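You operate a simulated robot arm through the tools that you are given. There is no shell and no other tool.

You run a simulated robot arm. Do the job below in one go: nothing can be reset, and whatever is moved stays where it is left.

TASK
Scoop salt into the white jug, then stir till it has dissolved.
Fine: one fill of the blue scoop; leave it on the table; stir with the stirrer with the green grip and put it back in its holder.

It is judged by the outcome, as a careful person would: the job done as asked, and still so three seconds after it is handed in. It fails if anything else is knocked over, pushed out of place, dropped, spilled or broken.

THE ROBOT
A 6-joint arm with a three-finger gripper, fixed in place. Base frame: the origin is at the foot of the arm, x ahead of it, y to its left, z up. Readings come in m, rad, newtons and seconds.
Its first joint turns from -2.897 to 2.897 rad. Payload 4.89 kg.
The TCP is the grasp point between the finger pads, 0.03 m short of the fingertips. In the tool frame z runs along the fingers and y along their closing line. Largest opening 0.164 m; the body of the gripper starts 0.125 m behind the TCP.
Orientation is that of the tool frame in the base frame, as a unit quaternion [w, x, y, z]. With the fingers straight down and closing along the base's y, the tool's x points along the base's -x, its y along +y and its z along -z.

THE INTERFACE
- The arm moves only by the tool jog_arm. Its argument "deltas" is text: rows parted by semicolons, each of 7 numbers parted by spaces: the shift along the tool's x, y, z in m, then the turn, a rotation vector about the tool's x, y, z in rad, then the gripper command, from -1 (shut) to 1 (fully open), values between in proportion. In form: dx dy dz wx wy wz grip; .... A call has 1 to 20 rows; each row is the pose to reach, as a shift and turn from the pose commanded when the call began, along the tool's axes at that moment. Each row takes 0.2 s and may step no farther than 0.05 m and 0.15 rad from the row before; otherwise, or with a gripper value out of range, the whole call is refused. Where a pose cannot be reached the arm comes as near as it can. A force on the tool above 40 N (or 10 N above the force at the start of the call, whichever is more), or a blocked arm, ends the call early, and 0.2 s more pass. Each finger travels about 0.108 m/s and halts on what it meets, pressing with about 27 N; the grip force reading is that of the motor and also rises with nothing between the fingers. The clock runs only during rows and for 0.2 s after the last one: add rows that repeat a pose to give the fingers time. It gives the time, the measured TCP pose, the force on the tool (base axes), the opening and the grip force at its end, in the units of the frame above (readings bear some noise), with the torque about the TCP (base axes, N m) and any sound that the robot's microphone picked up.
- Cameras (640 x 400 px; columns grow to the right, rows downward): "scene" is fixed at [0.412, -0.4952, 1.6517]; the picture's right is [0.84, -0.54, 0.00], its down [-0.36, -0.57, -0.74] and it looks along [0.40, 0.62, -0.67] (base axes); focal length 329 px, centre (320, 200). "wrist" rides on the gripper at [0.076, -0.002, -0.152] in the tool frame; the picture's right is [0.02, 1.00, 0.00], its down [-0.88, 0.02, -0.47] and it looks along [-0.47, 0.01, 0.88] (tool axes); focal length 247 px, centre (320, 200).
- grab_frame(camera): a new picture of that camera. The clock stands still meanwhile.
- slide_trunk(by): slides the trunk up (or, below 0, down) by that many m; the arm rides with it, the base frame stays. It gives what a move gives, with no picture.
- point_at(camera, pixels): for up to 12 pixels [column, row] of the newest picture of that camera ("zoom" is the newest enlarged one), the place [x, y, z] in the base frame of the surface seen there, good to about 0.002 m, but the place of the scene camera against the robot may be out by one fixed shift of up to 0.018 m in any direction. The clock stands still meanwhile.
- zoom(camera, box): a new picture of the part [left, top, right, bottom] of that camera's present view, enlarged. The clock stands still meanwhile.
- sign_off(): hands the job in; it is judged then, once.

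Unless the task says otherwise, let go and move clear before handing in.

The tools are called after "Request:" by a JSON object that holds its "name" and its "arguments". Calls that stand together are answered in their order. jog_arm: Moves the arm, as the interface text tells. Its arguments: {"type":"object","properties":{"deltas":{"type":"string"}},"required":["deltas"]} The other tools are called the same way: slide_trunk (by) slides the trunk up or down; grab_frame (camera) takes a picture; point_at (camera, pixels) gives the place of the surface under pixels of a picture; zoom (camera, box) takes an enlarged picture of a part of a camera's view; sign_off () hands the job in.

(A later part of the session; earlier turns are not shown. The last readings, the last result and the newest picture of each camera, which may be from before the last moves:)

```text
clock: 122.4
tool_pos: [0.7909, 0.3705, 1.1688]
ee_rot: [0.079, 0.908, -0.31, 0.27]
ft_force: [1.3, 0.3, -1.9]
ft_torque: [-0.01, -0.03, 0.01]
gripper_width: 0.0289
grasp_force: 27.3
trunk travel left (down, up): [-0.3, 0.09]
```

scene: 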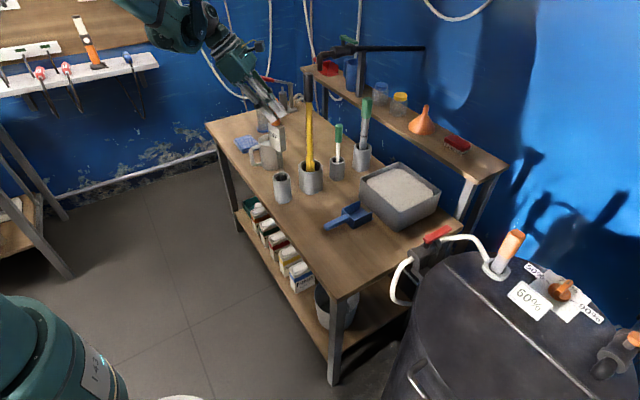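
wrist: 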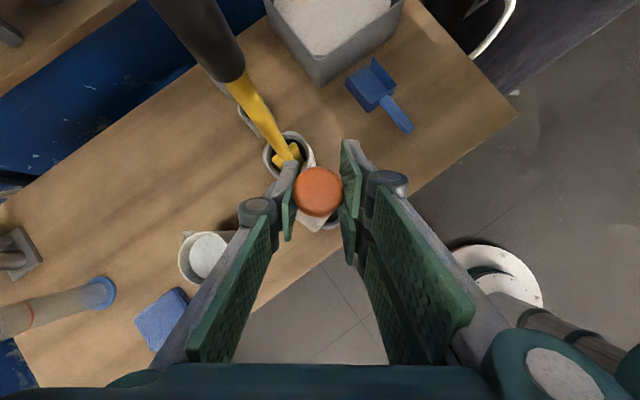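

No floor contact yet at z 1.169. I'll continue down in 2–3 mm steps.

Request:
{"name": "jog_arm", "arguments": {"deltas": "-0.0008 0 0.0013 0 0 0 -1; -0.0016 0.0001 0.0025 0 0 0 -1; -0.0016 0.0001 0.0025 0 0 0 -1"}}

Request:
{"name": "jog_arm", "arguments": {"deltas": "-0.0008 0 0.0013 0 0 0 -1; -0.0016 0.0001 0.0025 0 0 0 -1; -0.0016 0.0001 0.0025 0 0 0 -1"}}

```text
clock: 123.2
tool_pos: [0.7913, 0.3695, 1.165]
ee_rot: [0.08, 0.908, -0.311, 0.271]
ft_force: [0.3, -0.4, -2.4]
ft_torque: [-0.02, 0.0, 0.0]
gripper_width: 0.029
grasp_force: 26.8
trunk travel left (down, up): [-0.3, 0.09]
```

```text
clock: 124.0
tool_pos: [0.7899, 0.3688, 1.1645]
ee_rot: [0.08, 0.907, -0.311, 0.272]
ft_force: [0.8, -0.7, 24.7]
ft_torque: [-0.19, 0.0, 0.03]
gripper_width: 0.029
grasp_force: 26.7
trunk travel left (down, up): [-0.3, 0.09]
```

The foot is on the holder floor (25 N at z 1.1645). I'll relieve 2 mm and compare with the starting picture using the same zoom window.

Request:
{"name": "jog_arm", "arguments": {"deltas": "0.0008 0 -0.0013 0 0 0 -1; 0.0011 0 -0.0017 0 0 0 -1"}}

Request:
{"name": "zoom", "arguments": {"camera": "scene", "box": [240, 120, 300, 190]}}

Request:
{"name": "point_at", "arguments": {"camera": "zoom", "pixels": [[340, 60], [345, 110], [350, 160], [355, 190], [390, 80], [395, 130], [400, 180], [340, 30], [375, 260], [376, 290]]}}

```text
clock: 124.6
tool_pos: [0.7903, 0.3697, 1.1635]
ee_rot: [0.08, 0.907, -0.311, 0.271]
ft_force: [2.0, -2.5, 7.4]
ft_torque: [-0.64, -0.53, -0.02]
gripper_width: 0.0288
grasp_force: 27.3
trunk travel left (down, up): [-0.3, 0.09]
```

```text
5.71 times, centred on (270, 155) of scene
```

zoom: 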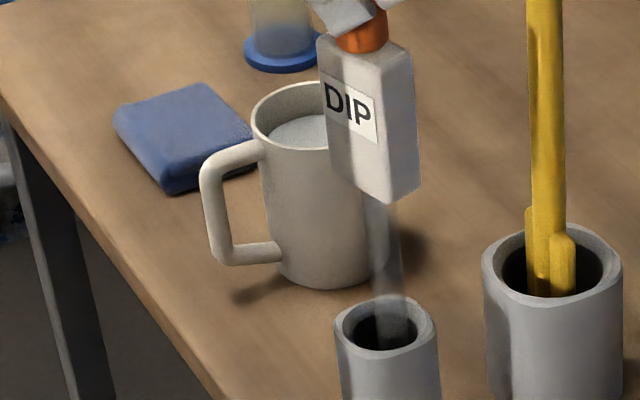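

```text
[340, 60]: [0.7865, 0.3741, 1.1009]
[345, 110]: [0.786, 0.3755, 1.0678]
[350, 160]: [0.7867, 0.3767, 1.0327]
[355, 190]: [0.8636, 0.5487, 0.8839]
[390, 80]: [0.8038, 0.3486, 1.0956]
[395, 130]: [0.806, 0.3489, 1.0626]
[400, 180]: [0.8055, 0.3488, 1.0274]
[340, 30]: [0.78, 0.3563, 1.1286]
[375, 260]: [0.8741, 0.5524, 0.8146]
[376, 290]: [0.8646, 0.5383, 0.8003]
```

The box position and edges match the starting picture closely and the lean is at most 1–1.5°. I'll release it gently.

Request:
{"name": "jog_arm", "arguments": {"deltas": "0 0 0 0 0 0 -0.63; 0 0 0 0 0 0 -0.6; 0 0 0 0 0 0 -0.55; 0 0 0 0 0 0 -0.45; 0 0 0 0 0 0 -0.3; 0 0 0 0 0 0 -0.15; 0 0 0 0 0 0 -0.1; 0 0 0 0 0 0 -0.1; 0 0 0 0 0 0 -0.1"}}

Request:
{"name": "grab_frame", "arguments": {"camera": "wrist"}}

Request:
{"name": "zoom", "arguments": {"camera": "scene", "box": [240, 120, 300, 190]}}

```text
clock: 126.6
tool_pos: [0.7898, 0.3684, 1.1636]
ee_rot: [0.08, 0.908, -0.31, 0.272]
ft_force: [-0.4, 0.0, 0.4]
ft_torque: [0.01, 0.0, -0.01]
gripper_width: 0.0738
grasp_force: 0.0
trunk travel left (down, up): [-0.3, 0.09]
```

```text
taken
```

wrist: 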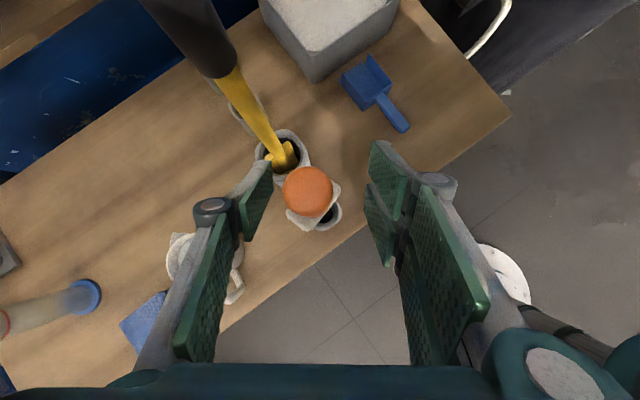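

```text
5.71 times, centred on (270, 155) of scene
```

zoom: 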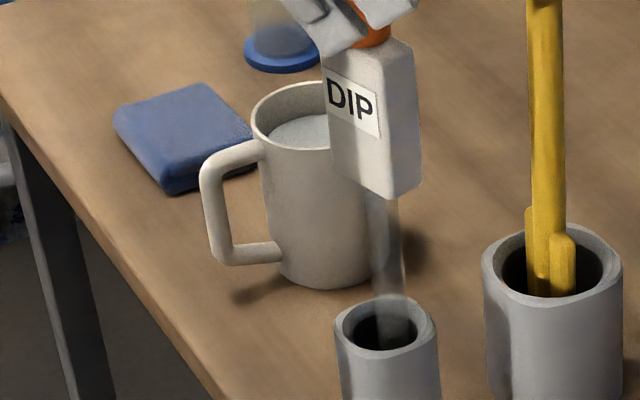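

The DIP tool stayed up with a small shift. I'll wait a couple of seconds and measure whether it is stable and vertical.

Request:
{"name": "jog_arm", "arguments": {"deltas": "0 0 0 0 0 0 -0.1; 0 0 0 0 0 0 -0.1; 0 0 0 0 0 0 -0.1; 0 0 0 0 0 0 -0.1; 0 0 0 0 0 0 -0.1; 0 0 0 0 0 0 -0.1; 0 0 0 0 0 0 -0.1; 0 0 0 0 0 0 -0.1"}}

Request:
{"name": "zoom", "arguments": {"camera": "wrist", "box": [260, 150, 380, 250]}}

Request:
{"name": "point_at", "arguments": {"camera": "zoom", "pixels": [[270, 170], [270, 90], [270, 250], [190, 170], [350, 170], [240, 290], [280, 320], [340, 300], [370, 290], [390, 260]]}}

Request:
{"name": "zoom", "arguments": {"camera": "scene", "box": [240, 120, 300, 190]}}

Request:
{"name": "point_at", "arguments": {"camera": "zoom", "pixels": [[340, 60], [345, 110], [350, 160], [390, 80], [395, 130], [400, 180], [372, 40]]}}

```text
clock: 128.4
tool_pos: [0.7899, 0.3676, 1.1643]
ee_rot: [0.08, 0.908, -0.31, 0.271]
ft_force: [-1.0, 0.1, 0.4]
ft_torque: [-0.03, 0.01, -0.01]
gripper_width: 0.0739
grasp_force: 0.1
trunk travel left (down, up): [-0.3, 0.09]
```

```text
4.00 times, centred on (320, 200) of wrist
```

zoom: 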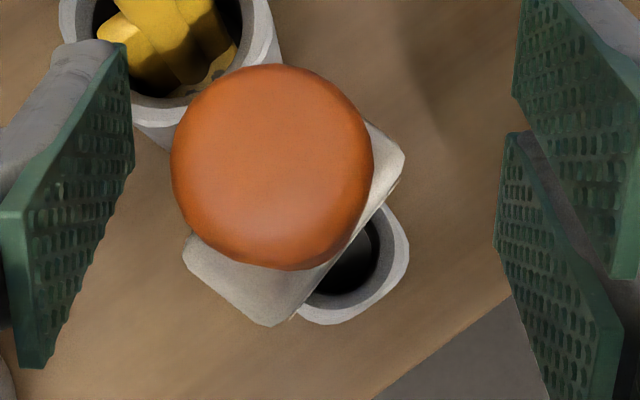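

```text
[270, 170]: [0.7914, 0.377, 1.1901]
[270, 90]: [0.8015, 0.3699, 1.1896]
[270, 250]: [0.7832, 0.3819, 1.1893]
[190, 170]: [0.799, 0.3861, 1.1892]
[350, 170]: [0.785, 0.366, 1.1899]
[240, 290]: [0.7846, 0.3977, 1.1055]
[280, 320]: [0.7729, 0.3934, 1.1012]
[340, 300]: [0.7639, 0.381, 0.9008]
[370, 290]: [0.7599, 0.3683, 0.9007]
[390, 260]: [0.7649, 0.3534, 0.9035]
```

```text
5.71 times, centred on (270, 155) of scene
```

zoom: 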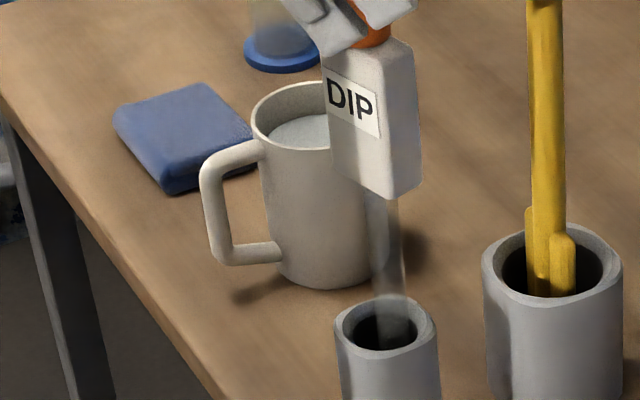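

```text
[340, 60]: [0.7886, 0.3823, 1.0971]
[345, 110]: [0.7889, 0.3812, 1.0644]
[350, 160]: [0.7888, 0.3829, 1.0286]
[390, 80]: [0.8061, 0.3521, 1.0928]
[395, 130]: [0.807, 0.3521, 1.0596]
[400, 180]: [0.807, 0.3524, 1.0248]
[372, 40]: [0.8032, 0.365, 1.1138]
```

The DIP tool is standing level and stable (cap top flat at z 1.190 across its width). I'll back the fingers away along the tool axis.

Request:
{"name": "jog_arm", "arguments": {"deltas": "0 0 -0.01 0 0 0 -0.1; 0 0 -0.025 0 0 0 -0.1; 0 0 -0.045 0 0 0 -0.1; 0 0 -0.07 0 0 0 -0.1; 0 0 -0.1 0 0 0 -0.1; 0 0 -0.14 0 0 0 -0.1; 0 0 -0.18 0 0 0 -0.1"}}

Request:
{"name": "grab_frame", "arguments": {"camera": "scene"}}

Request:
{"name": "grab_frame", "arguments": {"camera": "wrist"}}

Request:
{"name": "point_at", "arguments": {"camera": "scene", "pixels": [[274, 104], [276, 128], [277, 150], [309, 78], [309, 90], [310, 120], [283, 180], [310, 170], [338, 130], [322, 216]]}}

```text
clock: 130.0
tool_pos: [0.7112, 0.4251, 1.3162]
ee_rot: [0.08, 0.907, -0.311, 0.271]
ft_force: [1.6, 0.4, -1.2]
ft_torque: [-0.03, 0.12, -0.02]
gripper_width: 0.0736
grasp_force: 0.0
trunk travel left (down, up): [-0.3, 0.09]
```

```text
taken
```

scene: 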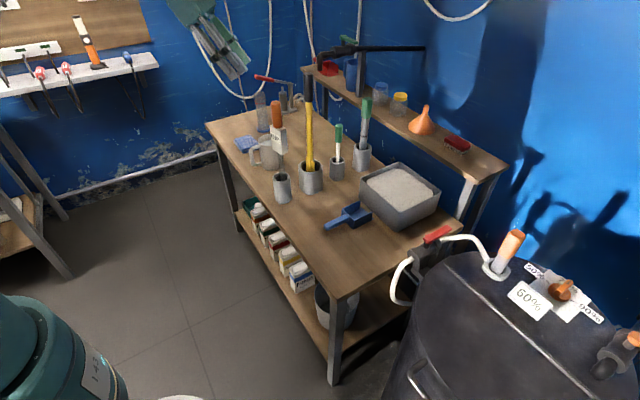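

```text
taken
```

wrist: 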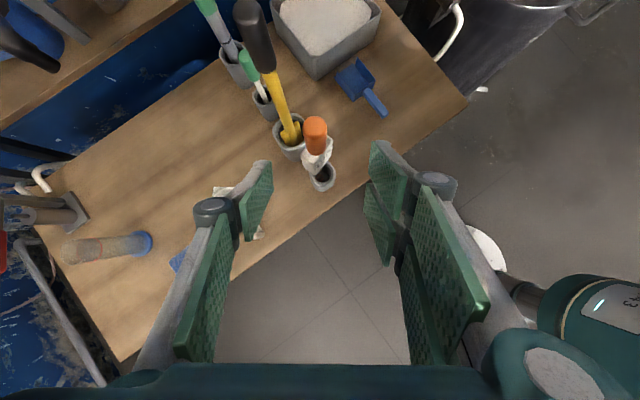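

```text
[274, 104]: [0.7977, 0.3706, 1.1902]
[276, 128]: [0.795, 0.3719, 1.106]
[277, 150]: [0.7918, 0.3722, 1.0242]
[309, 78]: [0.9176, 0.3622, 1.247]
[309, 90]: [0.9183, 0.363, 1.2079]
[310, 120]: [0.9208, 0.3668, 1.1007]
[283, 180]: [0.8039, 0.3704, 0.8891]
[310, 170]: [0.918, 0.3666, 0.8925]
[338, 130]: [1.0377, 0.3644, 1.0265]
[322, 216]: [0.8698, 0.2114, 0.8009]
```

Both tools are back within about 3 mm of where they started (DIP cap (0.798,0.371,1.190), paddle (0.918,0.362,1.247)). For the stirrer I'll use a vertical tool at yaw -45°, well inside the joint range; first the trunk goes to the top, then I'll turn vertical over free space near the jug.

Request:
{"name": "slide_trunk", "arguments": {"by": 0.09}}

Request:
{"name": "jog_arm", "arguments": {"deltas": "-0.0008 -0.0294 0.0094 -0.0101 -0.095 0.0202 -0.1; -0.0016 -0.0587 0.0188 -0.0202 -0.1901 0.0404 -0.1; -0.0025 -0.0881 0.0282 -0.0303 -0.2851 0.0607 -0.1; -0.0033 -0.1174 0.0375 -0.0403 -0.3801 0.0809 -0.1; -0.0041 -0.1468 0.0469 -0.0504 -0.4752 0.1011 -0.1; -0.0049 -0.1761 0.0563 -0.0605 -0.5702 0.1213 -0.1; -0.0049 -0.1761 0.0563 -0.0605 -0.5702 0.1213 -0.1"}}

Request:
{"name": "grab_frame", "arguments": {"camera": "wrist"}}

Request:
{"name": "grab_frame", "arguments": {"camera": "scene"}}

```text
clock: 131.2
tool_pos: [0.7116, 0.4259, 1.4046]
ee_rot: [0.08, 0.907, -0.311, 0.272]
ft_force: [0.6, 0.4, -0.4]
ft_torque: [-0.02, 0.0, -0.04]
gripper_width: 0.074
grasp_force: 0.1
trunk travel left (down, up): [-0.39, 0.0]
```

```text
clock: 132.8
tool_pos: [0.8417, 0.5499, 1.3596]
ee_rot: [-0.001, 0.924, -0.383, 0.0]
ft_force: [1.3, 1.0, -0.9]
ft_torque: [-0.03, 0.2, 0.04]
gripper_width: 0.0735
grasp_force: 0.0
trunk travel left (down, up): [-0.39, 0.0]
```

```text
taken
```

wrist: 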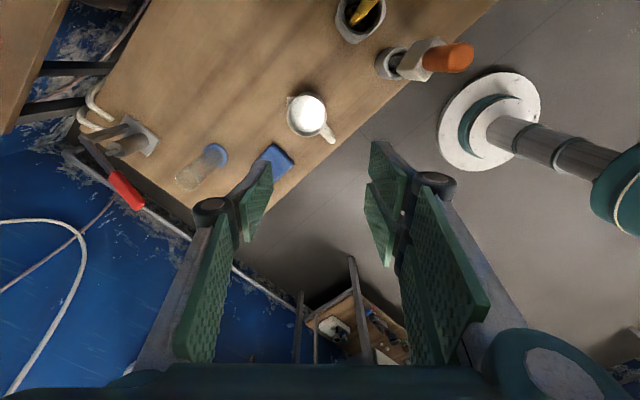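

```text
taken
```

scene: 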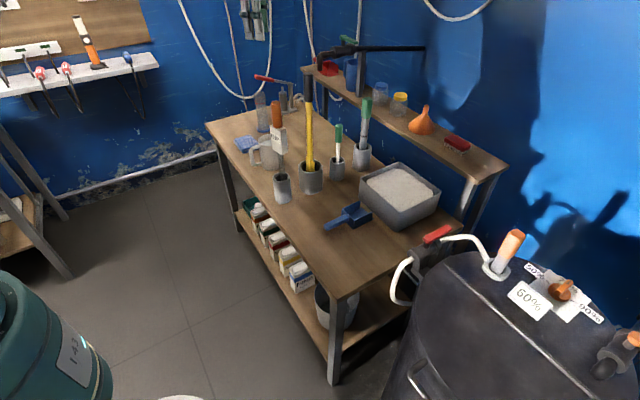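

The vertical pose was reached exactly. I'll look into the jug from here, then move stepwise toward the stirrer.

Request:
{"name": "zoom", "arguments": {"camera": "wrist", "box": [270, 80, 350, 160]}}

Request:
{"name": "jog_arm", "arguments": {"deltas": "0.025 0.01 0.04 0 0 0 -0.1; 0.05 0.02 0.08 0 0 0 -0.1; 0.07 0.02 0.12 0 0 0 -0.1; 0.09 0.02 0.16 0 0 0 -0.1"}}

Request:
{"name": "grab_frame", "arguments": {"camera": "wrist"}}

```text
5.00 times, centred on (310, 120) of wrist
```

zoom: 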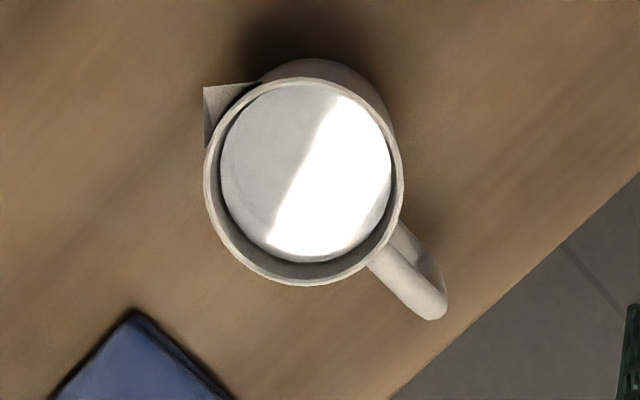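

```text
clock: 133.8
tool_pos: [0.8899, 0.4746, 1.2]
ee_rot: [0.0, 0.924, -0.383, 0.0]
ft_force: [-1.3, -0.2, 0.0]
ft_torque: [0.04, -0.11, 0.02]
gripper_width: 0.074
grasp_force: 0.2
trunk travel left (down, up): [-0.39, 0.0]
```

```text
taken
```

wrist: 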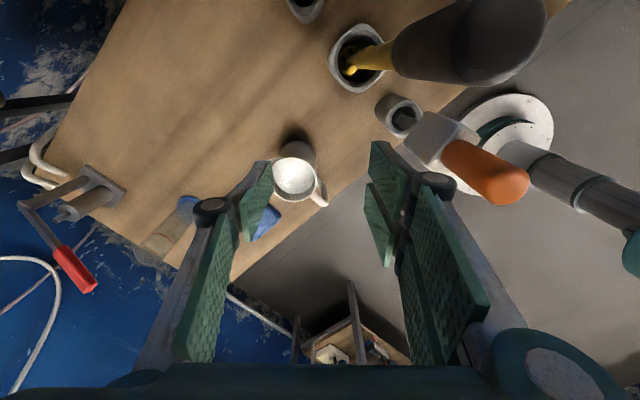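

I misjudged that step's direction slightly: the tool is at (0.89,0.475,1.20), still clear of the paddle by about 11 cm with the gripper body above its top. I'll now move out to (0.96,0.53) and then (1.03,0.46).

Request:
{"name": "jog_arm", "arguments": {"deltas": "0.0053 -0.0442 0 0 0 0 -0.1; 0.0106 -0.0884 0 0 0 0 -0.1; 0.0436 -0.0884 0 0 0 0 -0.1; 0.0766 -0.0884 0 0 0 0 -0.1"}}

Request:
{"name": "grab_frame", "arguments": {"camera": "wrist"}}

Request:
{"name": "grab_frame", "arguments": {"camera": "scene"}}

```text
clock: 134.8
tool_pos: [1.0052, 0.4804, 1.2011]
ee_rot: [0.0, 0.924, -0.382, 0.001]
ft_force: [-0.7, -0.4, 0.8]
ft_torque: [0.04, -0.13, -0.03]
gripper_width: 0.0738
grasp_force: 0.1
trunk travel left (down, up): [-0.39, 0.0]
```

```text
taken
```

wrist: 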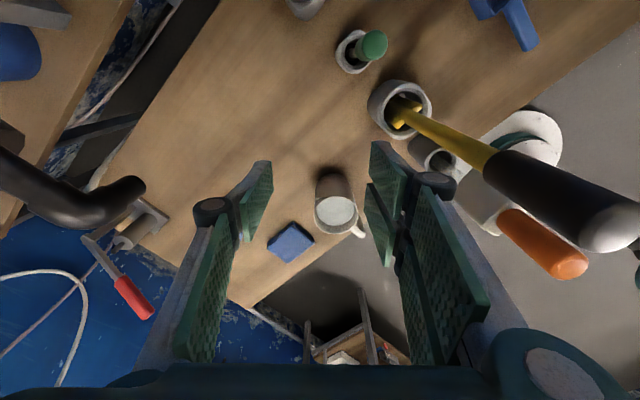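

```text
taken
```

scene: 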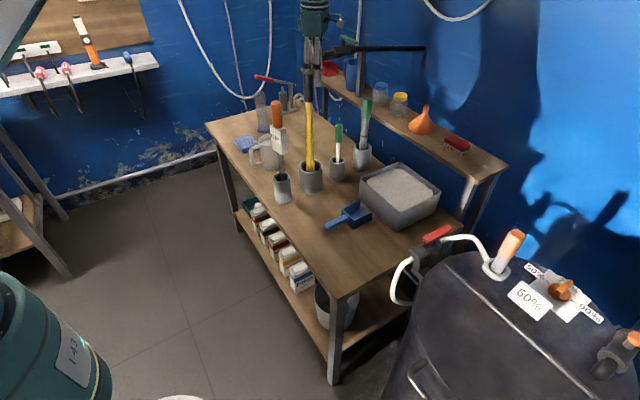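

No reach problem here; the stirrer's green grip is at wrist (373,45). A black tap spout appears at the left (125,190), so I'll measure its distance along with the stirrer's position.

Request:
{"name": "point_at", "arguments": {"camera": "wrist", "pixels": [[130, 190], [100, 205], [40, 190], [373, 45], [366, 42], [380, 48], [356, 50], [345, 58], [352, 72], [368, 66], [340, 48], [305, 8]]}}

Request:
{"name": "zoom", "arguments": {"camera": "wrist", "box": [320, 10, 420, 100]}}

```text
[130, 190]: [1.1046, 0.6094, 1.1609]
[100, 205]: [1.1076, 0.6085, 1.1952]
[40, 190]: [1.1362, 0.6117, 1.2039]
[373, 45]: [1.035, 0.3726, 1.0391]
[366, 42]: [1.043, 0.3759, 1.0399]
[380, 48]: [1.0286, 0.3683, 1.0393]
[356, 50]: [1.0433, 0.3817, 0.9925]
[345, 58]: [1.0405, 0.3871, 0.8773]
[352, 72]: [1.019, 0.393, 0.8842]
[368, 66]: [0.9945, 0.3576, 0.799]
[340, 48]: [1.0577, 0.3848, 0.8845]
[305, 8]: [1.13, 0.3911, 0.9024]
```

```text
4.44 times, centred on (370, 55) of wrist
```

zoom: 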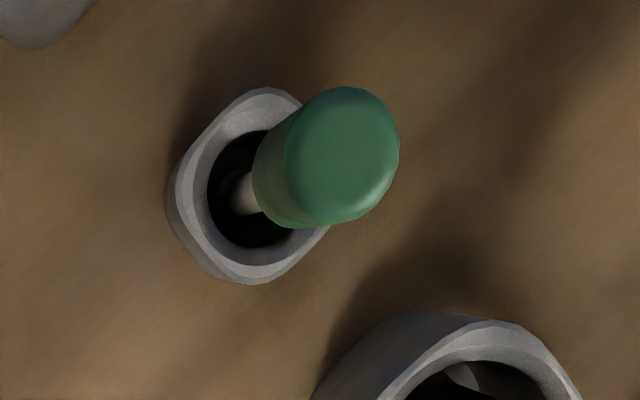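

The tap spout hangs at (1.105,0.609,1.16), so I'll stay away from that corner. The stirrer's top is at (1.0355,0.3725,1.039); I'll move above it at z 1.20.

Request:
{"name": "jog_arm", "arguments": {"deltas": "0.0326 0.0183 0 0 0 0 -0.1; 0.0651 0.0366 0 0 0 0 -0.1; 0.0977 0.0549 0 0 0 0 -0.1; 0.0977 0.0549 0 0 0 0 -0.1"}}

Request:
{"name": "grab_frame", "arguments": {"camera": "wrist"}}

Request:
{"name": "zoom", "arguments": {"camera": "scene", "box": [270, 50, 410, 210]}}

```text
clock: 135.8
tool_pos: [1.0376, 0.3697, 1.1979]
ee_rot: [-0.001, 0.924, -0.383, 0.001]
ft_force: [0.4, -1.4, -0.4]
ft_torque: [0.09, 0.08, 0.01]
gripper_width: 0.0736
grasp_force: 0.1
trunk travel left (down, up): [-0.39, 0.0]
```

```text
taken
```

wrist: 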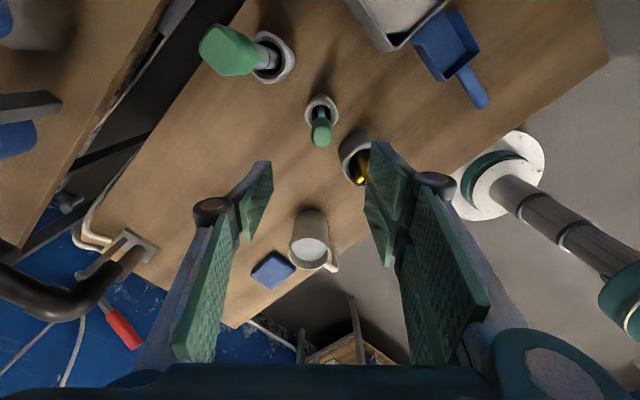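

```text
2.50 times, centred on (340, 130) of scene
```

zoom: 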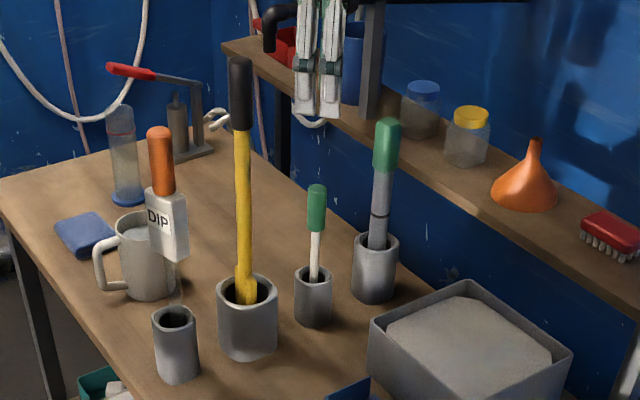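

The stirrer is right below at wrist (321,132). I'll measure its top face for final alignment.

Request:
{"name": "zoom", "arguments": {"camera": "wrist", "box": [280, 80, 370, 160]}}

Request:
{"name": "point_at", "arguments": {"camera": "zoom", "pixels": [[325, 265], [325, 225], [325, 300], [280, 265], [372, 265], [325, 205], [325, 180], [320, 80], [265, 130], [400, 140]]}}

```text
5.00 times, centred on (325, 120) of wrist
```

zoom: 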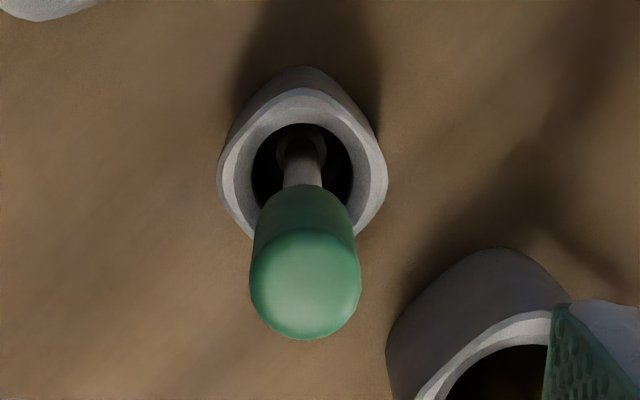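

```text
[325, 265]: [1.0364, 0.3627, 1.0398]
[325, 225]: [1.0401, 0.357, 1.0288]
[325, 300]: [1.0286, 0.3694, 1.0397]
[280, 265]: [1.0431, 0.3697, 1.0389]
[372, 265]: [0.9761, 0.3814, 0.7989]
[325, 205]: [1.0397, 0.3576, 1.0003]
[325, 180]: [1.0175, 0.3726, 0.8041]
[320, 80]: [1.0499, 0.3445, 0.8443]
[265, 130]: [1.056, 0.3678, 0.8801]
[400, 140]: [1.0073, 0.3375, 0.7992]
```

The rod ends in a round head at the holder's bottom, so it is a stirrer; its top centre is (1.0355,0.369), within 2 mm of the TCP. I'll descend to z about 1.012.

Request:
{"name": "jog_arm", "arguments": {"deltas": "-0.0009 0.0019 0.035 0 0 0 -0.1; -0.0009 0.0019 0.07 0 0 0 -0.1; -0.0009 0.0019 0.1 0 0 0 -0.1; -0.0009 0.0019 0.13 0 0 0 -0.1"}}

Request:
{"name": "zoom", "arguments": {"camera": "scene", "box": [270, 50, 410, 210]}}

Request:
{"name": "grab_frame", "arguments": {"camera": "wrist"}}

```text
clock: 136.8
tool_pos: [1.0362, 0.372, 1.0684]
ee_rot: [0.0, 0.924, -0.383, 0.001]
ft_force: [-1.0, -0.9, 0.2]
ft_torque: [0.04, -0.05, 0.0]
gripper_width: 0.0737
grasp_force: 0.1
trunk travel left (down, up): [-0.39, 0.0]
```

```text
2.50 times, centred on (340, 130) of scene
```

zoom: 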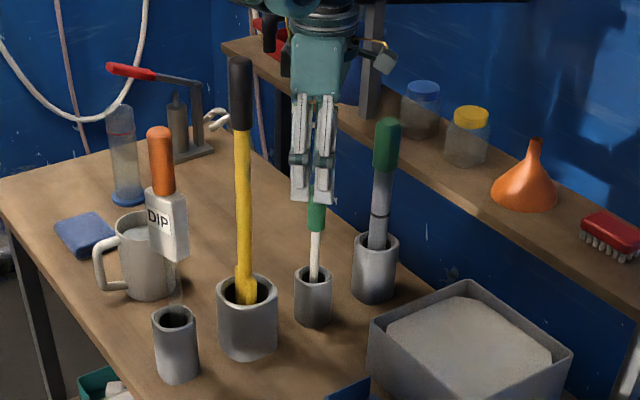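

```text
taken
```

wrist: 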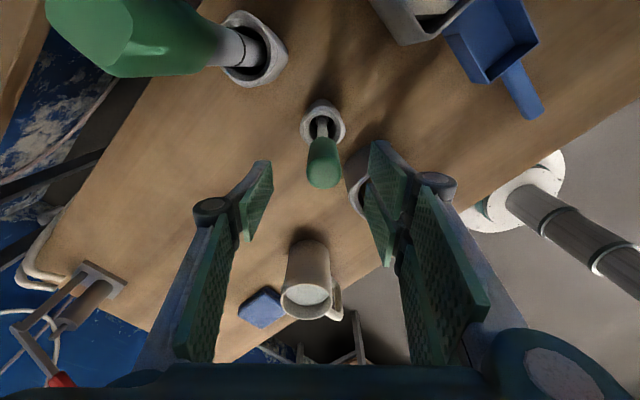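

All clear, with the green grip entering between the fingers at wrist (323,165). I'll lower the last 5.6 cm and close.

Request:
{"name": "jog_arm", "arguments": {"deltas": "0 0 0.02 0 0 0 -0.1; 0 0 0.04 0 0 0 -0.1; 0 0 0.056 0 0 0 -0.1; 0 0 0.056 0 0 0 -0.1"}}

Request:
{"name": "grab_frame", "arguments": {"camera": "wrist"}}

```text
clock: 137.8
tool_pos: [1.0363, 0.3727, 1.014]
ee_rot: [0.0, 0.924, -0.384, 0.0]
ft_force: [-0.4, 0.1, -0.8]
ft_torque: [0.0, 0.02, 0.01]
gripper_width: 0.0737
grasp_force: 0.1
trunk travel left (down, up): [-0.39, 0.0]
```

```text
taken
```

wrist: 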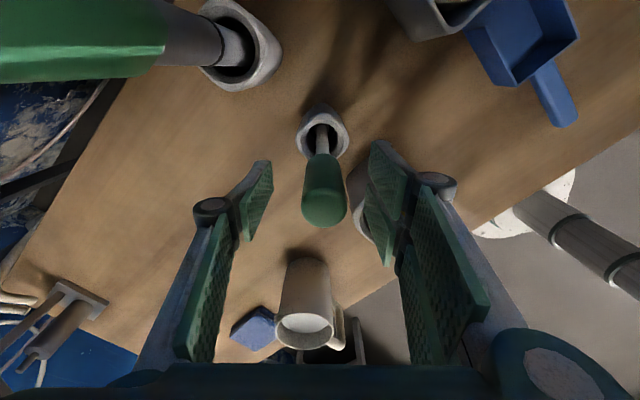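

The grip is centred on the TCP pixel (321,193). I'll close on it.

Request:
{"name": "jog_arm", "arguments": {"deltas": "0 0 0 0 0 0 -0.4; 0 0 0 0 0 0 -0.7; 0 0 0 0 0 0 -1; 0 0 0 0 0 0 -1; 0 0 0 0 0 0 -1"}}

Request:
{"name": "grab_frame", "arguments": {"camera": "wrist"}}

Request:
{"name": "zoom", "arguments": {"camera": "scene", "box": [290, 100, 390, 200]}}

```text
clock: 139.0
tool_pos: [1.0353, 0.3728, 1.0142]
ee_rot: [-0.001, 0.924, -0.382, 0.0]
ft_force: [-1.1, 0.1, 0.2]
ft_torque: [0.0, 0.0, 0.01]
gripper_width: 0.0278
grasp_force: 26.8
trunk travel left (down, up): [-0.39, 0.0]
```

```text
taken
```

wrist: 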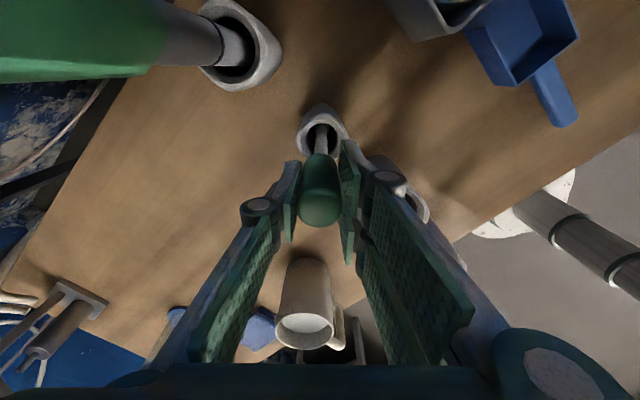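

```text
4.00 times, centred on (340, 150) of scene
```

zoom: 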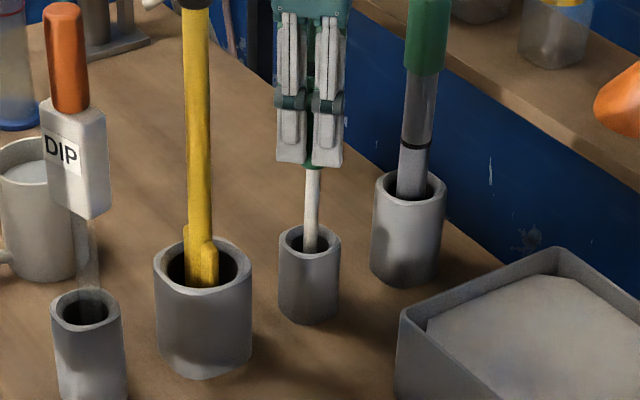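

The stirrer is gripped (27.8 mm) at (1.0353,0.3727,1.0142); I'll remember that pose for putting it back. Now I'll lift it straight up out of the holder.

Request:
{"name": "jog_arm", "arguments": {"deltas": "0 0 -0.02 0 0 0 -1; 0 0 -0.05 0 0 0 -1; 0 0 -0.08 0 0 0 -1; 0 0 -0.11 0 0 0 -1; 0 0 -0.14 0 0 0 -1; 0 0 -0.17 0 0 0 -1; 0 0 -0.19 0 0 0 -1; 0 0 -0.19 0 0 0 -1"}}

Request:
{"name": "grab_frame", "arguments": {"camera": "wrist"}}

Request:
{"name": "zoom", "arguments": {"camera": "scene", "box": [270, 50, 410, 210]}}

```text
clock: 140.8
tool_pos: [1.0337, 0.3723, 1.2066]
ee_rot: [0.001, 0.924, -0.383, 0.0]
ft_force: [0.1, -0.2, -0.7]
ft_torque: [0.0, -0.04, 0.01]
gripper_width: 0.0276
grasp_force: 27.3
trunk travel left (down, up): [-0.39, 0.0]
```

```text
taken
```

wrist: 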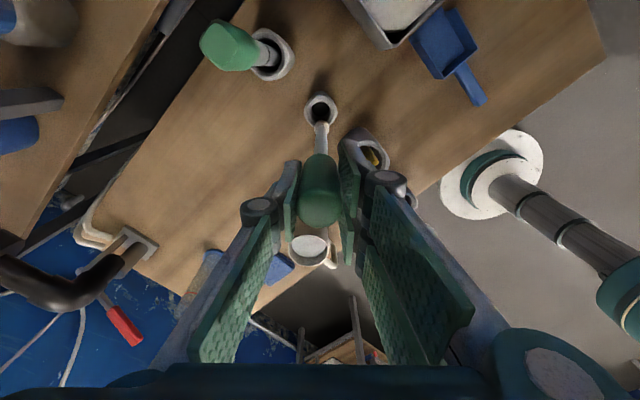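

```text
2.50 times, centred on (340, 130) of scene
```

zoom: 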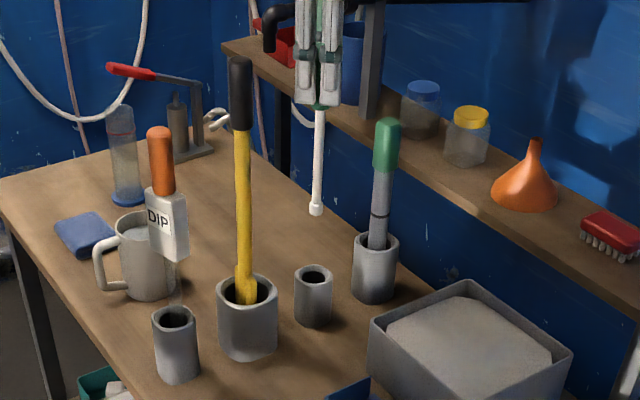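

The stirrer is clean out: a white rod with a small knob at its end at scene (338,134). I'll measure the tip height relative to the TCP.

Request:
{"name": "grab_frame", "arguments": {"camera": "scene"}}

Request:
{"name": "point_at", "arguments": {"camera": "scene", "pixels": [[338.5, 133], [338.5, 131], [338.8, 120], [339, 105], [338.3, 134.5]]}}

Request:
{"name": "zoom", "arguments": {"camera": "scene", "box": [315, 80, 365, 150]}}

```text
taken
```

scene: 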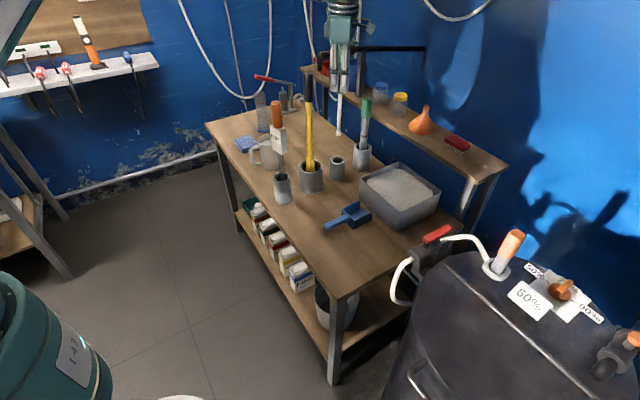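

```text
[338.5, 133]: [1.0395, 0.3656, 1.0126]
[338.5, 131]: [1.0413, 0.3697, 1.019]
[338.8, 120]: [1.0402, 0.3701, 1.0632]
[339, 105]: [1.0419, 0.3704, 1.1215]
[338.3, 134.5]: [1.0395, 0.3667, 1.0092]
```

```text
5.71 times, centred on (340, 115) of scene
```

zoom: 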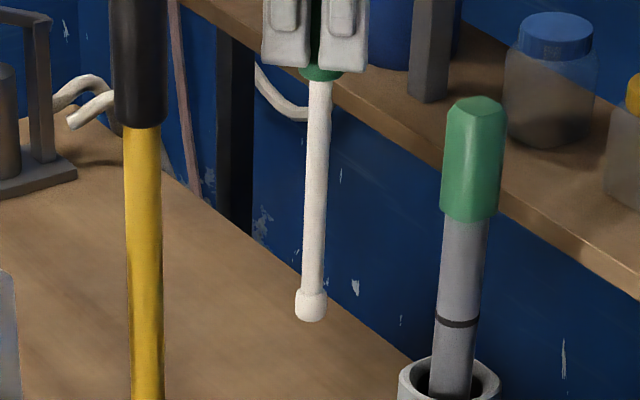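

The tip is 0.20 m below the TCP. I'll carry the stirrer to the jug on a path around the paddle and short of the tap spout, with the tip at z about 1.0.

Request:
{"name": "jog_arm", "arguments": {"deltas": "-0.0288 -0.0262 0 0 0 0 -1; -0.0576 -0.0523 0 0 0 0 -1; -0.0877 -0.0612 0 0 0 0 -1; -0.1177 -0.07 0 0 0 0 -1; -0.146 -0.0653 0 0 0 0 -1; -0.1743 -0.0606 0 0 0 0 -1; -0.2025 -0.0559 0 0 0 0 -1; -0.2303 -0.0434 0 0 0 0 -1; -0.2582 -0.0309 0 0 0 0 -1; -0.286 -0.0184 0 0 0 0 -1; -0.286 -0.0184 0 0 0 0 -1"}}

Request:
{"name": "grab_frame", "arguments": {"camera": "wrist"}}

Request:
{"name": "zoom", "arguments": {"camera": "scene", "box": [210, 50, 350, 210]}}

```text
clock: 143.2
tool_pos: [0.843, 0.5869, 1.2041]
ee_rot: [0.0, 0.924, -0.382, 0.0]
ft_force: [-0.7, 0.7, -1.0]
ft_torque: [-0.06, -0.1, 0.02]
gripper_width: 0.0277
grasp_force: 27.1
trunk travel left (down, up): [-0.39, 0.0]
```

```text
taken
```

wrist: 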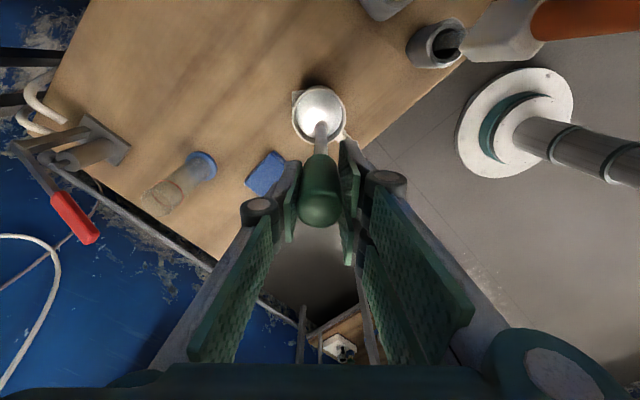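

```text
2.50 times, centred on (280, 130) of scene
```

zoom: 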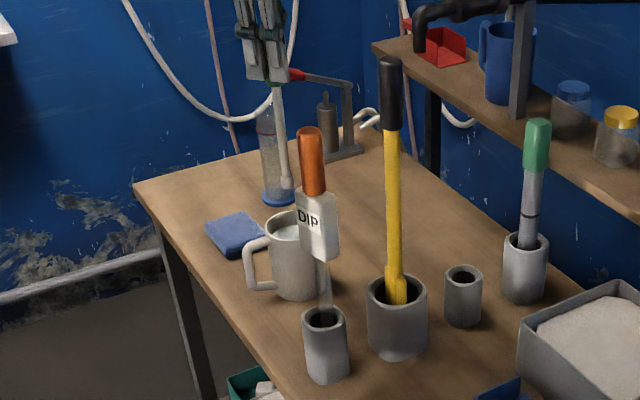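

The stirrer hangs over the jug. I'll zoom to check the alignment of the rod with the rim, and the liquid level.

Request:
{"name": "zoom", "arguments": {"camera": "wrist", "box": [270, 70, 370, 160]}}

Request:
{"name": "point_at", "arguments": {"camera": "zoom", "pixels": [[205, 180], [430, 180], [315, 75], [260, 280], [390, 270], [315, 130], [270, 200], [380, 200], [200, 115], [320, 190]]}}

Request:
{"name": "zoom", "arguments": {"camera": "scene", "box": [240, 110, 300, 180]}}

```text
4.44 times, centred on (320, 115) of wrist
```

zoom: 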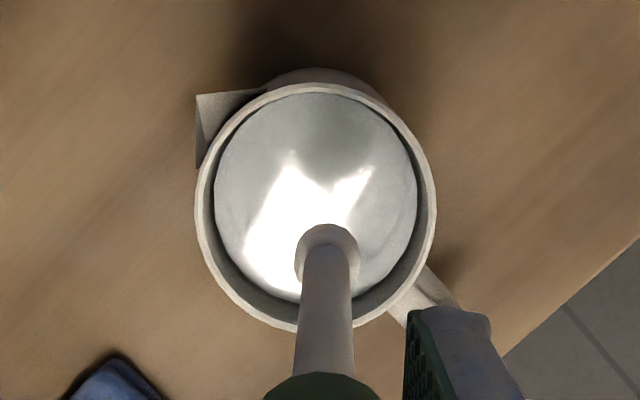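

```text
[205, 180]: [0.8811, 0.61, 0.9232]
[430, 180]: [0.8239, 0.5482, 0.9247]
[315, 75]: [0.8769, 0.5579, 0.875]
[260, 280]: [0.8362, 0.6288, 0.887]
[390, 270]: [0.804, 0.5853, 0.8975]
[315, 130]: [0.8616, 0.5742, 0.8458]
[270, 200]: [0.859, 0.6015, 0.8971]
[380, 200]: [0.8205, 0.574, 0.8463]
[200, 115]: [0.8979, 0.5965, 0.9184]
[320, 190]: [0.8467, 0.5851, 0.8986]
```

```text
5.71 times, centred on (270, 145) of scene
```

zoom: 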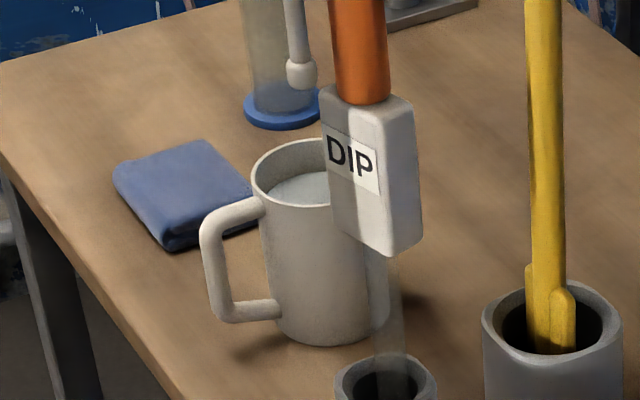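

The rod is centred over the mouth; the liquid stands at about z 0.898, 2.6 cm below the rim. I'll lower the stirrer into the jug to a tip height of about 0.83.

Request:
{"name": "jog_arm", "arguments": {"deltas": "0 0 0.03 0 0 0 -1; 0 0 0.06 0 0 0 -1; 0 0 0.09 0 0 0 -1; 0 0 0.115 0 0 0 -1; 0 0 0.14 0 0 0 -1; 0 0 0.16 0 0 0 -1; 0 0 0.174 0 0 0 -1; 0 0 0.174 0 0 0 -1"}}

Request:
{"name": "grab_frame", "arguments": {"camera": "wrist"}}

Request:
{"name": "zoom", "arguments": {"camera": "scene", "box": [220, 80, 320, 190]}}

```text
clock: 145.0
tool_pos: [0.8454, 0.5893, 1.03]
ee_rot: [0.0, 0.924, -0.382, 0.0]
ft_force: [0.1, -0.6, -1.4]
ft_torque: [0.03, 0.03, 0.01]
gripper_width: 0.0275
grasp_force: 27.1
trunk travel left (down, up): [-0.39, 0.0]
```

```text
taken
```

wrist: 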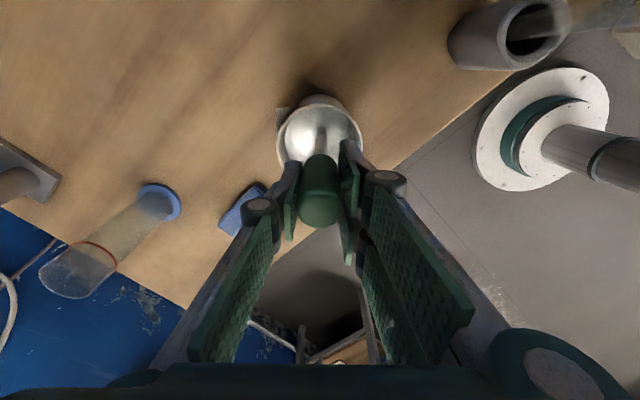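

```text
3.64 times, centred on (270, 135) of scene
```

zoom: 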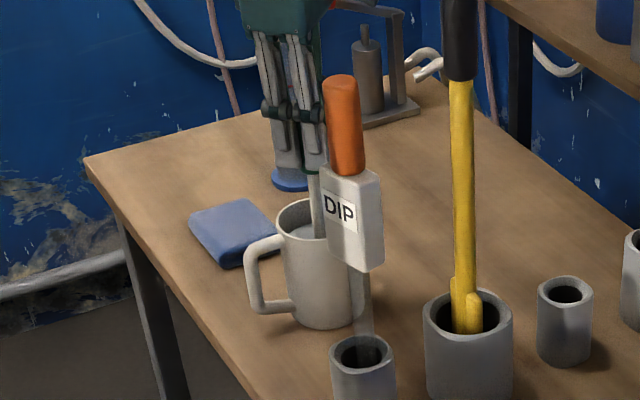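

The rod is in the liquid without touching anything. I'll stir in 2 cm radius circles near the bottom, about 0.08 m/s, and end at the centre.

Request:
{"name": "jog_arm", "arguments": {"deltas": "0.0197 0.0021 0.004 0 0 0 -1; 0.0138 0.0162 0.008 0 0 0 -1; -0.0003 0.0221 0.008 0 0 0 -1; -0.0144 0.0162 0.008 0 0 0 -1; -0.0203 0.0021 0.008 0 0 0 -1; -0.0144 -0.012 0.008 0 0 0 -1; -0.0003 -0.0179 0.008 0 0 0 -1; 0.0138 -0.012 0.008 0 0 0 -1; 0.0197 0.0021 0.008 0 0 0 -1; 0.0138 0.0162 0.008 0 0 0 -1; -0.0003 0.0221 0.008 0 0 0 -1; -0.0144 0.0162 0.008 0 0 0 -1; -0.0203 0.0021 0.008 0 0 0 -1; -0.0144 -0.012 0.008 0 0 0 -1; -0.0003 -0.0179 0.008 0 0 0 -1; 0.0138 -0.012 0.008 0 0 0 -1; 0.0197 0.0021 0.008 0 0 0 -1; 0.0138 0.0162 0.008 0 0 0 -1; -0.0003 0.0021 0.008 0 0 0 -1; -0.0003 0.0021 0.008 0 0 0 -1"}}

Request:
{"name": "zoom", "arguments": {"camera": "wrist", "box": [260, 80, 380, 180]}}

Request:
{"name": "zoom", "arguments": {"camera": "scene", "box": [240, 110, 300, 180]}}

```text
clock: 149.2
tool_pos: [0.8433, 0.588, 1.0204]
ee_rot: [-0.001, 0.924, -0.383, 0.0]
ft_force: [0.7, -0.2, -1.4]
ft_torque: [-0.1, 0.05, -0.01]
gripper_width: 0.0275
grasp_force: 26.7
trunk travel left (down, up): [-0.39, 0.0]
```

```text
4.00 times, centred on (320, 130) of wrist
```

zoom: 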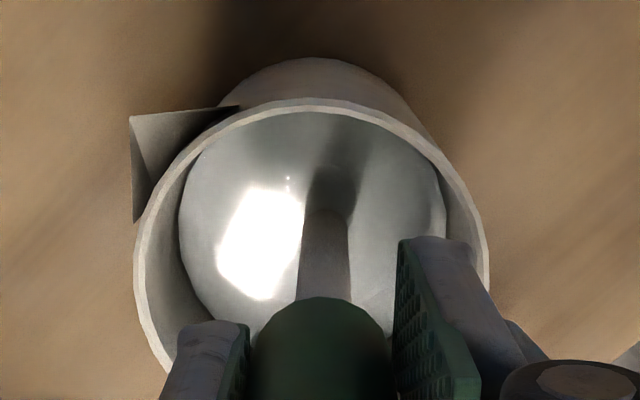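

```text
5.71 times, centred on (270, 145) of scene
```

zoom: 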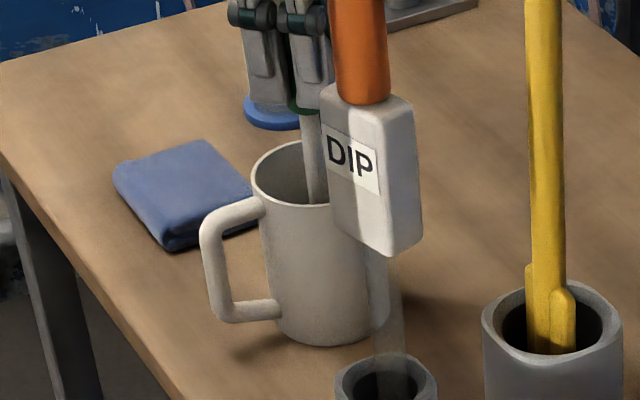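

There's a visible change: in the scene view the pale liquid surface at (300,190) has gone darker/clearer. I'll stir more and then compare the surface and bottom readings.

Request:
{"name": "jog_arm", "arguments": {"deltas": "0.02 0 0 0 0 0 -1; 0.0141 0.0141 0 0 0 0 -1; 0 0.02 0 0 0 0 -1; -0.0141 0.0141 0 0 0 0 -1; -0.02 0 0 0 0 0 -1; -0.0141 -0.0141 0 0 0 0 -1; 0 -0.02 0 0 0 0 -1; 0.0141 -0.0141 0 0 0 0 -1; 0.02 0 0 0 0 0 -1; 0.0141 0.0141 0 0 0 0 -1; 0 0.02 0 0 0 0 -1; -0.0141 0.0141 0 0 0 0 -1; -0.02 0 0 0 0 0 -1; -0.0141 -0.0141 0 0 0 0 -1; 0 -0.02 0 0 0 0 -1; 0.0141 -0.0141 0 0 0 0 -1; 0.02 0 0 0 0 0 -1; 0.0141 0.0141 0 0 0 0 -1; 0 0.01 0 0 0 0 -1; 0 0 0 0 0 0 -1"}}

Request:
{"name": "zoom", "arguments": {"camera": "wrist", "box": [260, 80, 380, 180]}}

Request:
{"name": "point_at", "arguments": {"camera": "zoom", "pixels": [[240, 170], [280, 150], [380, 170], [400, 220], [250, 250], [220, 220], [330, 190], [375, 260], [300, 130]]}}

Request:
{"name": "zoom", "arguments": {"camera": "scene", "box": [240, 110, 300, 180]}}

```text
clock: 153.4
tool_pos: [0.8427, 0.5857, 1.024]
ee_rot: [0.0, 0.924, -0.382, 0.0]
ft_force: [0.4, 1.3, -0.8]
ft_torque: [-0.02, -0.07, -0.03]
gripper_width: 0.0271
grasp_force: 26.3
trunk travel left (down, up): [-0.39, 0.0]
```

```text
4.00 times, centred on (320, 130) of wrist
```

zoom: 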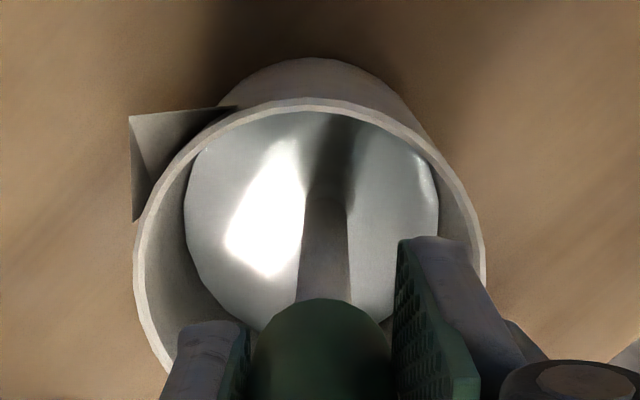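

```text
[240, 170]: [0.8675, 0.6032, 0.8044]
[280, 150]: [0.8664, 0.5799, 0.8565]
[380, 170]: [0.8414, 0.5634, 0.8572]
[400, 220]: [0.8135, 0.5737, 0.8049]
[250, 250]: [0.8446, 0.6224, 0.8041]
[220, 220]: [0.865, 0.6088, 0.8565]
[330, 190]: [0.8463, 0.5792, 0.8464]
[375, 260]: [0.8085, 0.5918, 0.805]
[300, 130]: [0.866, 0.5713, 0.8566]
```

```text
5.71 times, centred on (270, 145) of scene
```

zoom: 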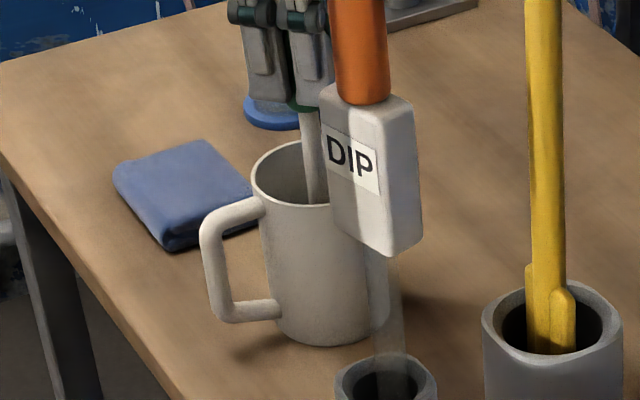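

The liquid surface now reads z 0.8565 and the jug floor (0.8045) shows through in several places, so most of the salt has dissolved. I'll keep stirring for another two rounds to be sure.

Request:
{"name": "jog_arm", "arguments": {"deltas": "0.02 0 0 0 0 0 -1; 0.0141 0.0141 0 0 0 0 -1; 0 0.02 0 0 0 0 -1; -0.0141 0.0141 0 0 0 0 -1; -0.02 0 0 0 0 0 -1; -0.0141 -0.0141 0 0 0 0 -1; 0 -0.02 0 0 0 0 -1; 0.0141 -0.0141 0 0 0 0 -1; 0.02 0 0 0 0 0 -1; 0.0141 0.0141 0 0 0 0 -1; 0 0.02 0 0 0 0 -1; -0.0141 0.0141 0 0 0 0 -1; -0.02 0 0 0 0 0 -1; -0.0141 -0.0141 0 0 0 0 -1; 0 -0.02 0 0 0 0 -1; 0.0141 -0.0141 0 0 0 0 -1; 0.02 0 0 0 0 0 -1; 0.0141 0.0141 0 0 0 0 -1; 0 0.01 0 0 0 0 -1; 0 0 0 0 0 0 -1"}}

Request:
{"name": "jog_arm", "arguments": {"deltas": "0.02 0 0 0 0 0 -1; 0.0141 0.0141 0 0 0 0 -1; 0 0.02 0 0 0 0 -1; -0.0141 0.0141 0 0 0 0 -1; -0.02 0 0 0 0 0 -1; -0.0141 -0.0141 0 0 0 0 -1; 0 -0.02 0 0 0 0 -1; 0.0141 -0.0141 0 0 0 0 -1; 0.02 0 0 0 0 0 -1; 0.0141 0.0141 0 0 0 0 -1; 0 0.02 0 0 0 0 -1; -0.0141 0.0141 0 0 0 0 -1; -0.02 0 0 0 0 0 -1; -0.0141 -0.0141 0 0 0 0 -1; 0 -0.02 0 0 0 0 -1; 0.0141 -0.0141 0 0 0 0 -1; 0.02 0 0 0 0 0 -1; 0.0141 0.0141 0 0 0 0 -1; 0 0.01 0 0 0 0 -1; 0 0 0 0 0 0 -1"}}

Request:
{"name": "zoom", "arguments": {"camera": "wrist", "box": [260, 80, 380, 180]}}

Request:
{"name": "point_at", "arguments": {"camera": "zoom", "pixels": [[240, 170], [280, 150], [380, 170], [400, 220], [250, 250], [220, 220], [330, 190], [375, 260], [300, 130], [360, 150], [260, 200], [410, 180]]}}

```text
clock: 157.6
tool_pos: [0.8431, 0.5858, 1.0221]
ee_rot: [0.0, 0.924, -0.382, 0.0]
ft_force: [0.6, -0.1, -1.0]
ft_torque: [-0.05, -0.08, 0.02]
gripper_width: 0.0272
grasp_force: 26.7
trunk travel left (down, up): [-0.39, 0.0]
```

```text
clock: 161.8
tool_pos: [0.8437, 0.5877, 1.0222]
ee_rot: [0.0, 0.924, -0.383, 0.0]
ft_force: [-0.1, 1.5, -0.9]
ft_torque: [-0.04, -0.03, 0.0]
gripper_width: 0.0268
grasp_force: 26.5
trunk travel left (down, up): [-0.39, 0.0]
```

```text
4.00 times, centred on (320, 130) of wrist
```

zoom: 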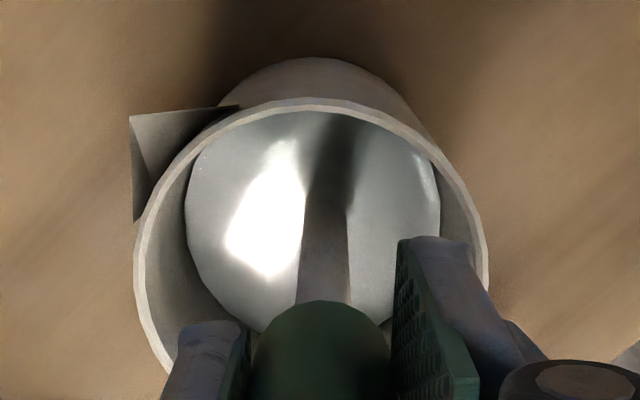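

```text
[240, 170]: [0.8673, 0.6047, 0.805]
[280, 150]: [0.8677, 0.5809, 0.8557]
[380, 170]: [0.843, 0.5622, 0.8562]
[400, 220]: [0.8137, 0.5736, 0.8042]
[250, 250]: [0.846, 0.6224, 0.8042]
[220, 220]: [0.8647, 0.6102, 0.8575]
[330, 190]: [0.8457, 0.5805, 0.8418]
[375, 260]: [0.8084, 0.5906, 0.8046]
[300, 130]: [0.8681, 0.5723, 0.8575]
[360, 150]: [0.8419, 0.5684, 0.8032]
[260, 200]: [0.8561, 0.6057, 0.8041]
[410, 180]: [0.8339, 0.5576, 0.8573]
```

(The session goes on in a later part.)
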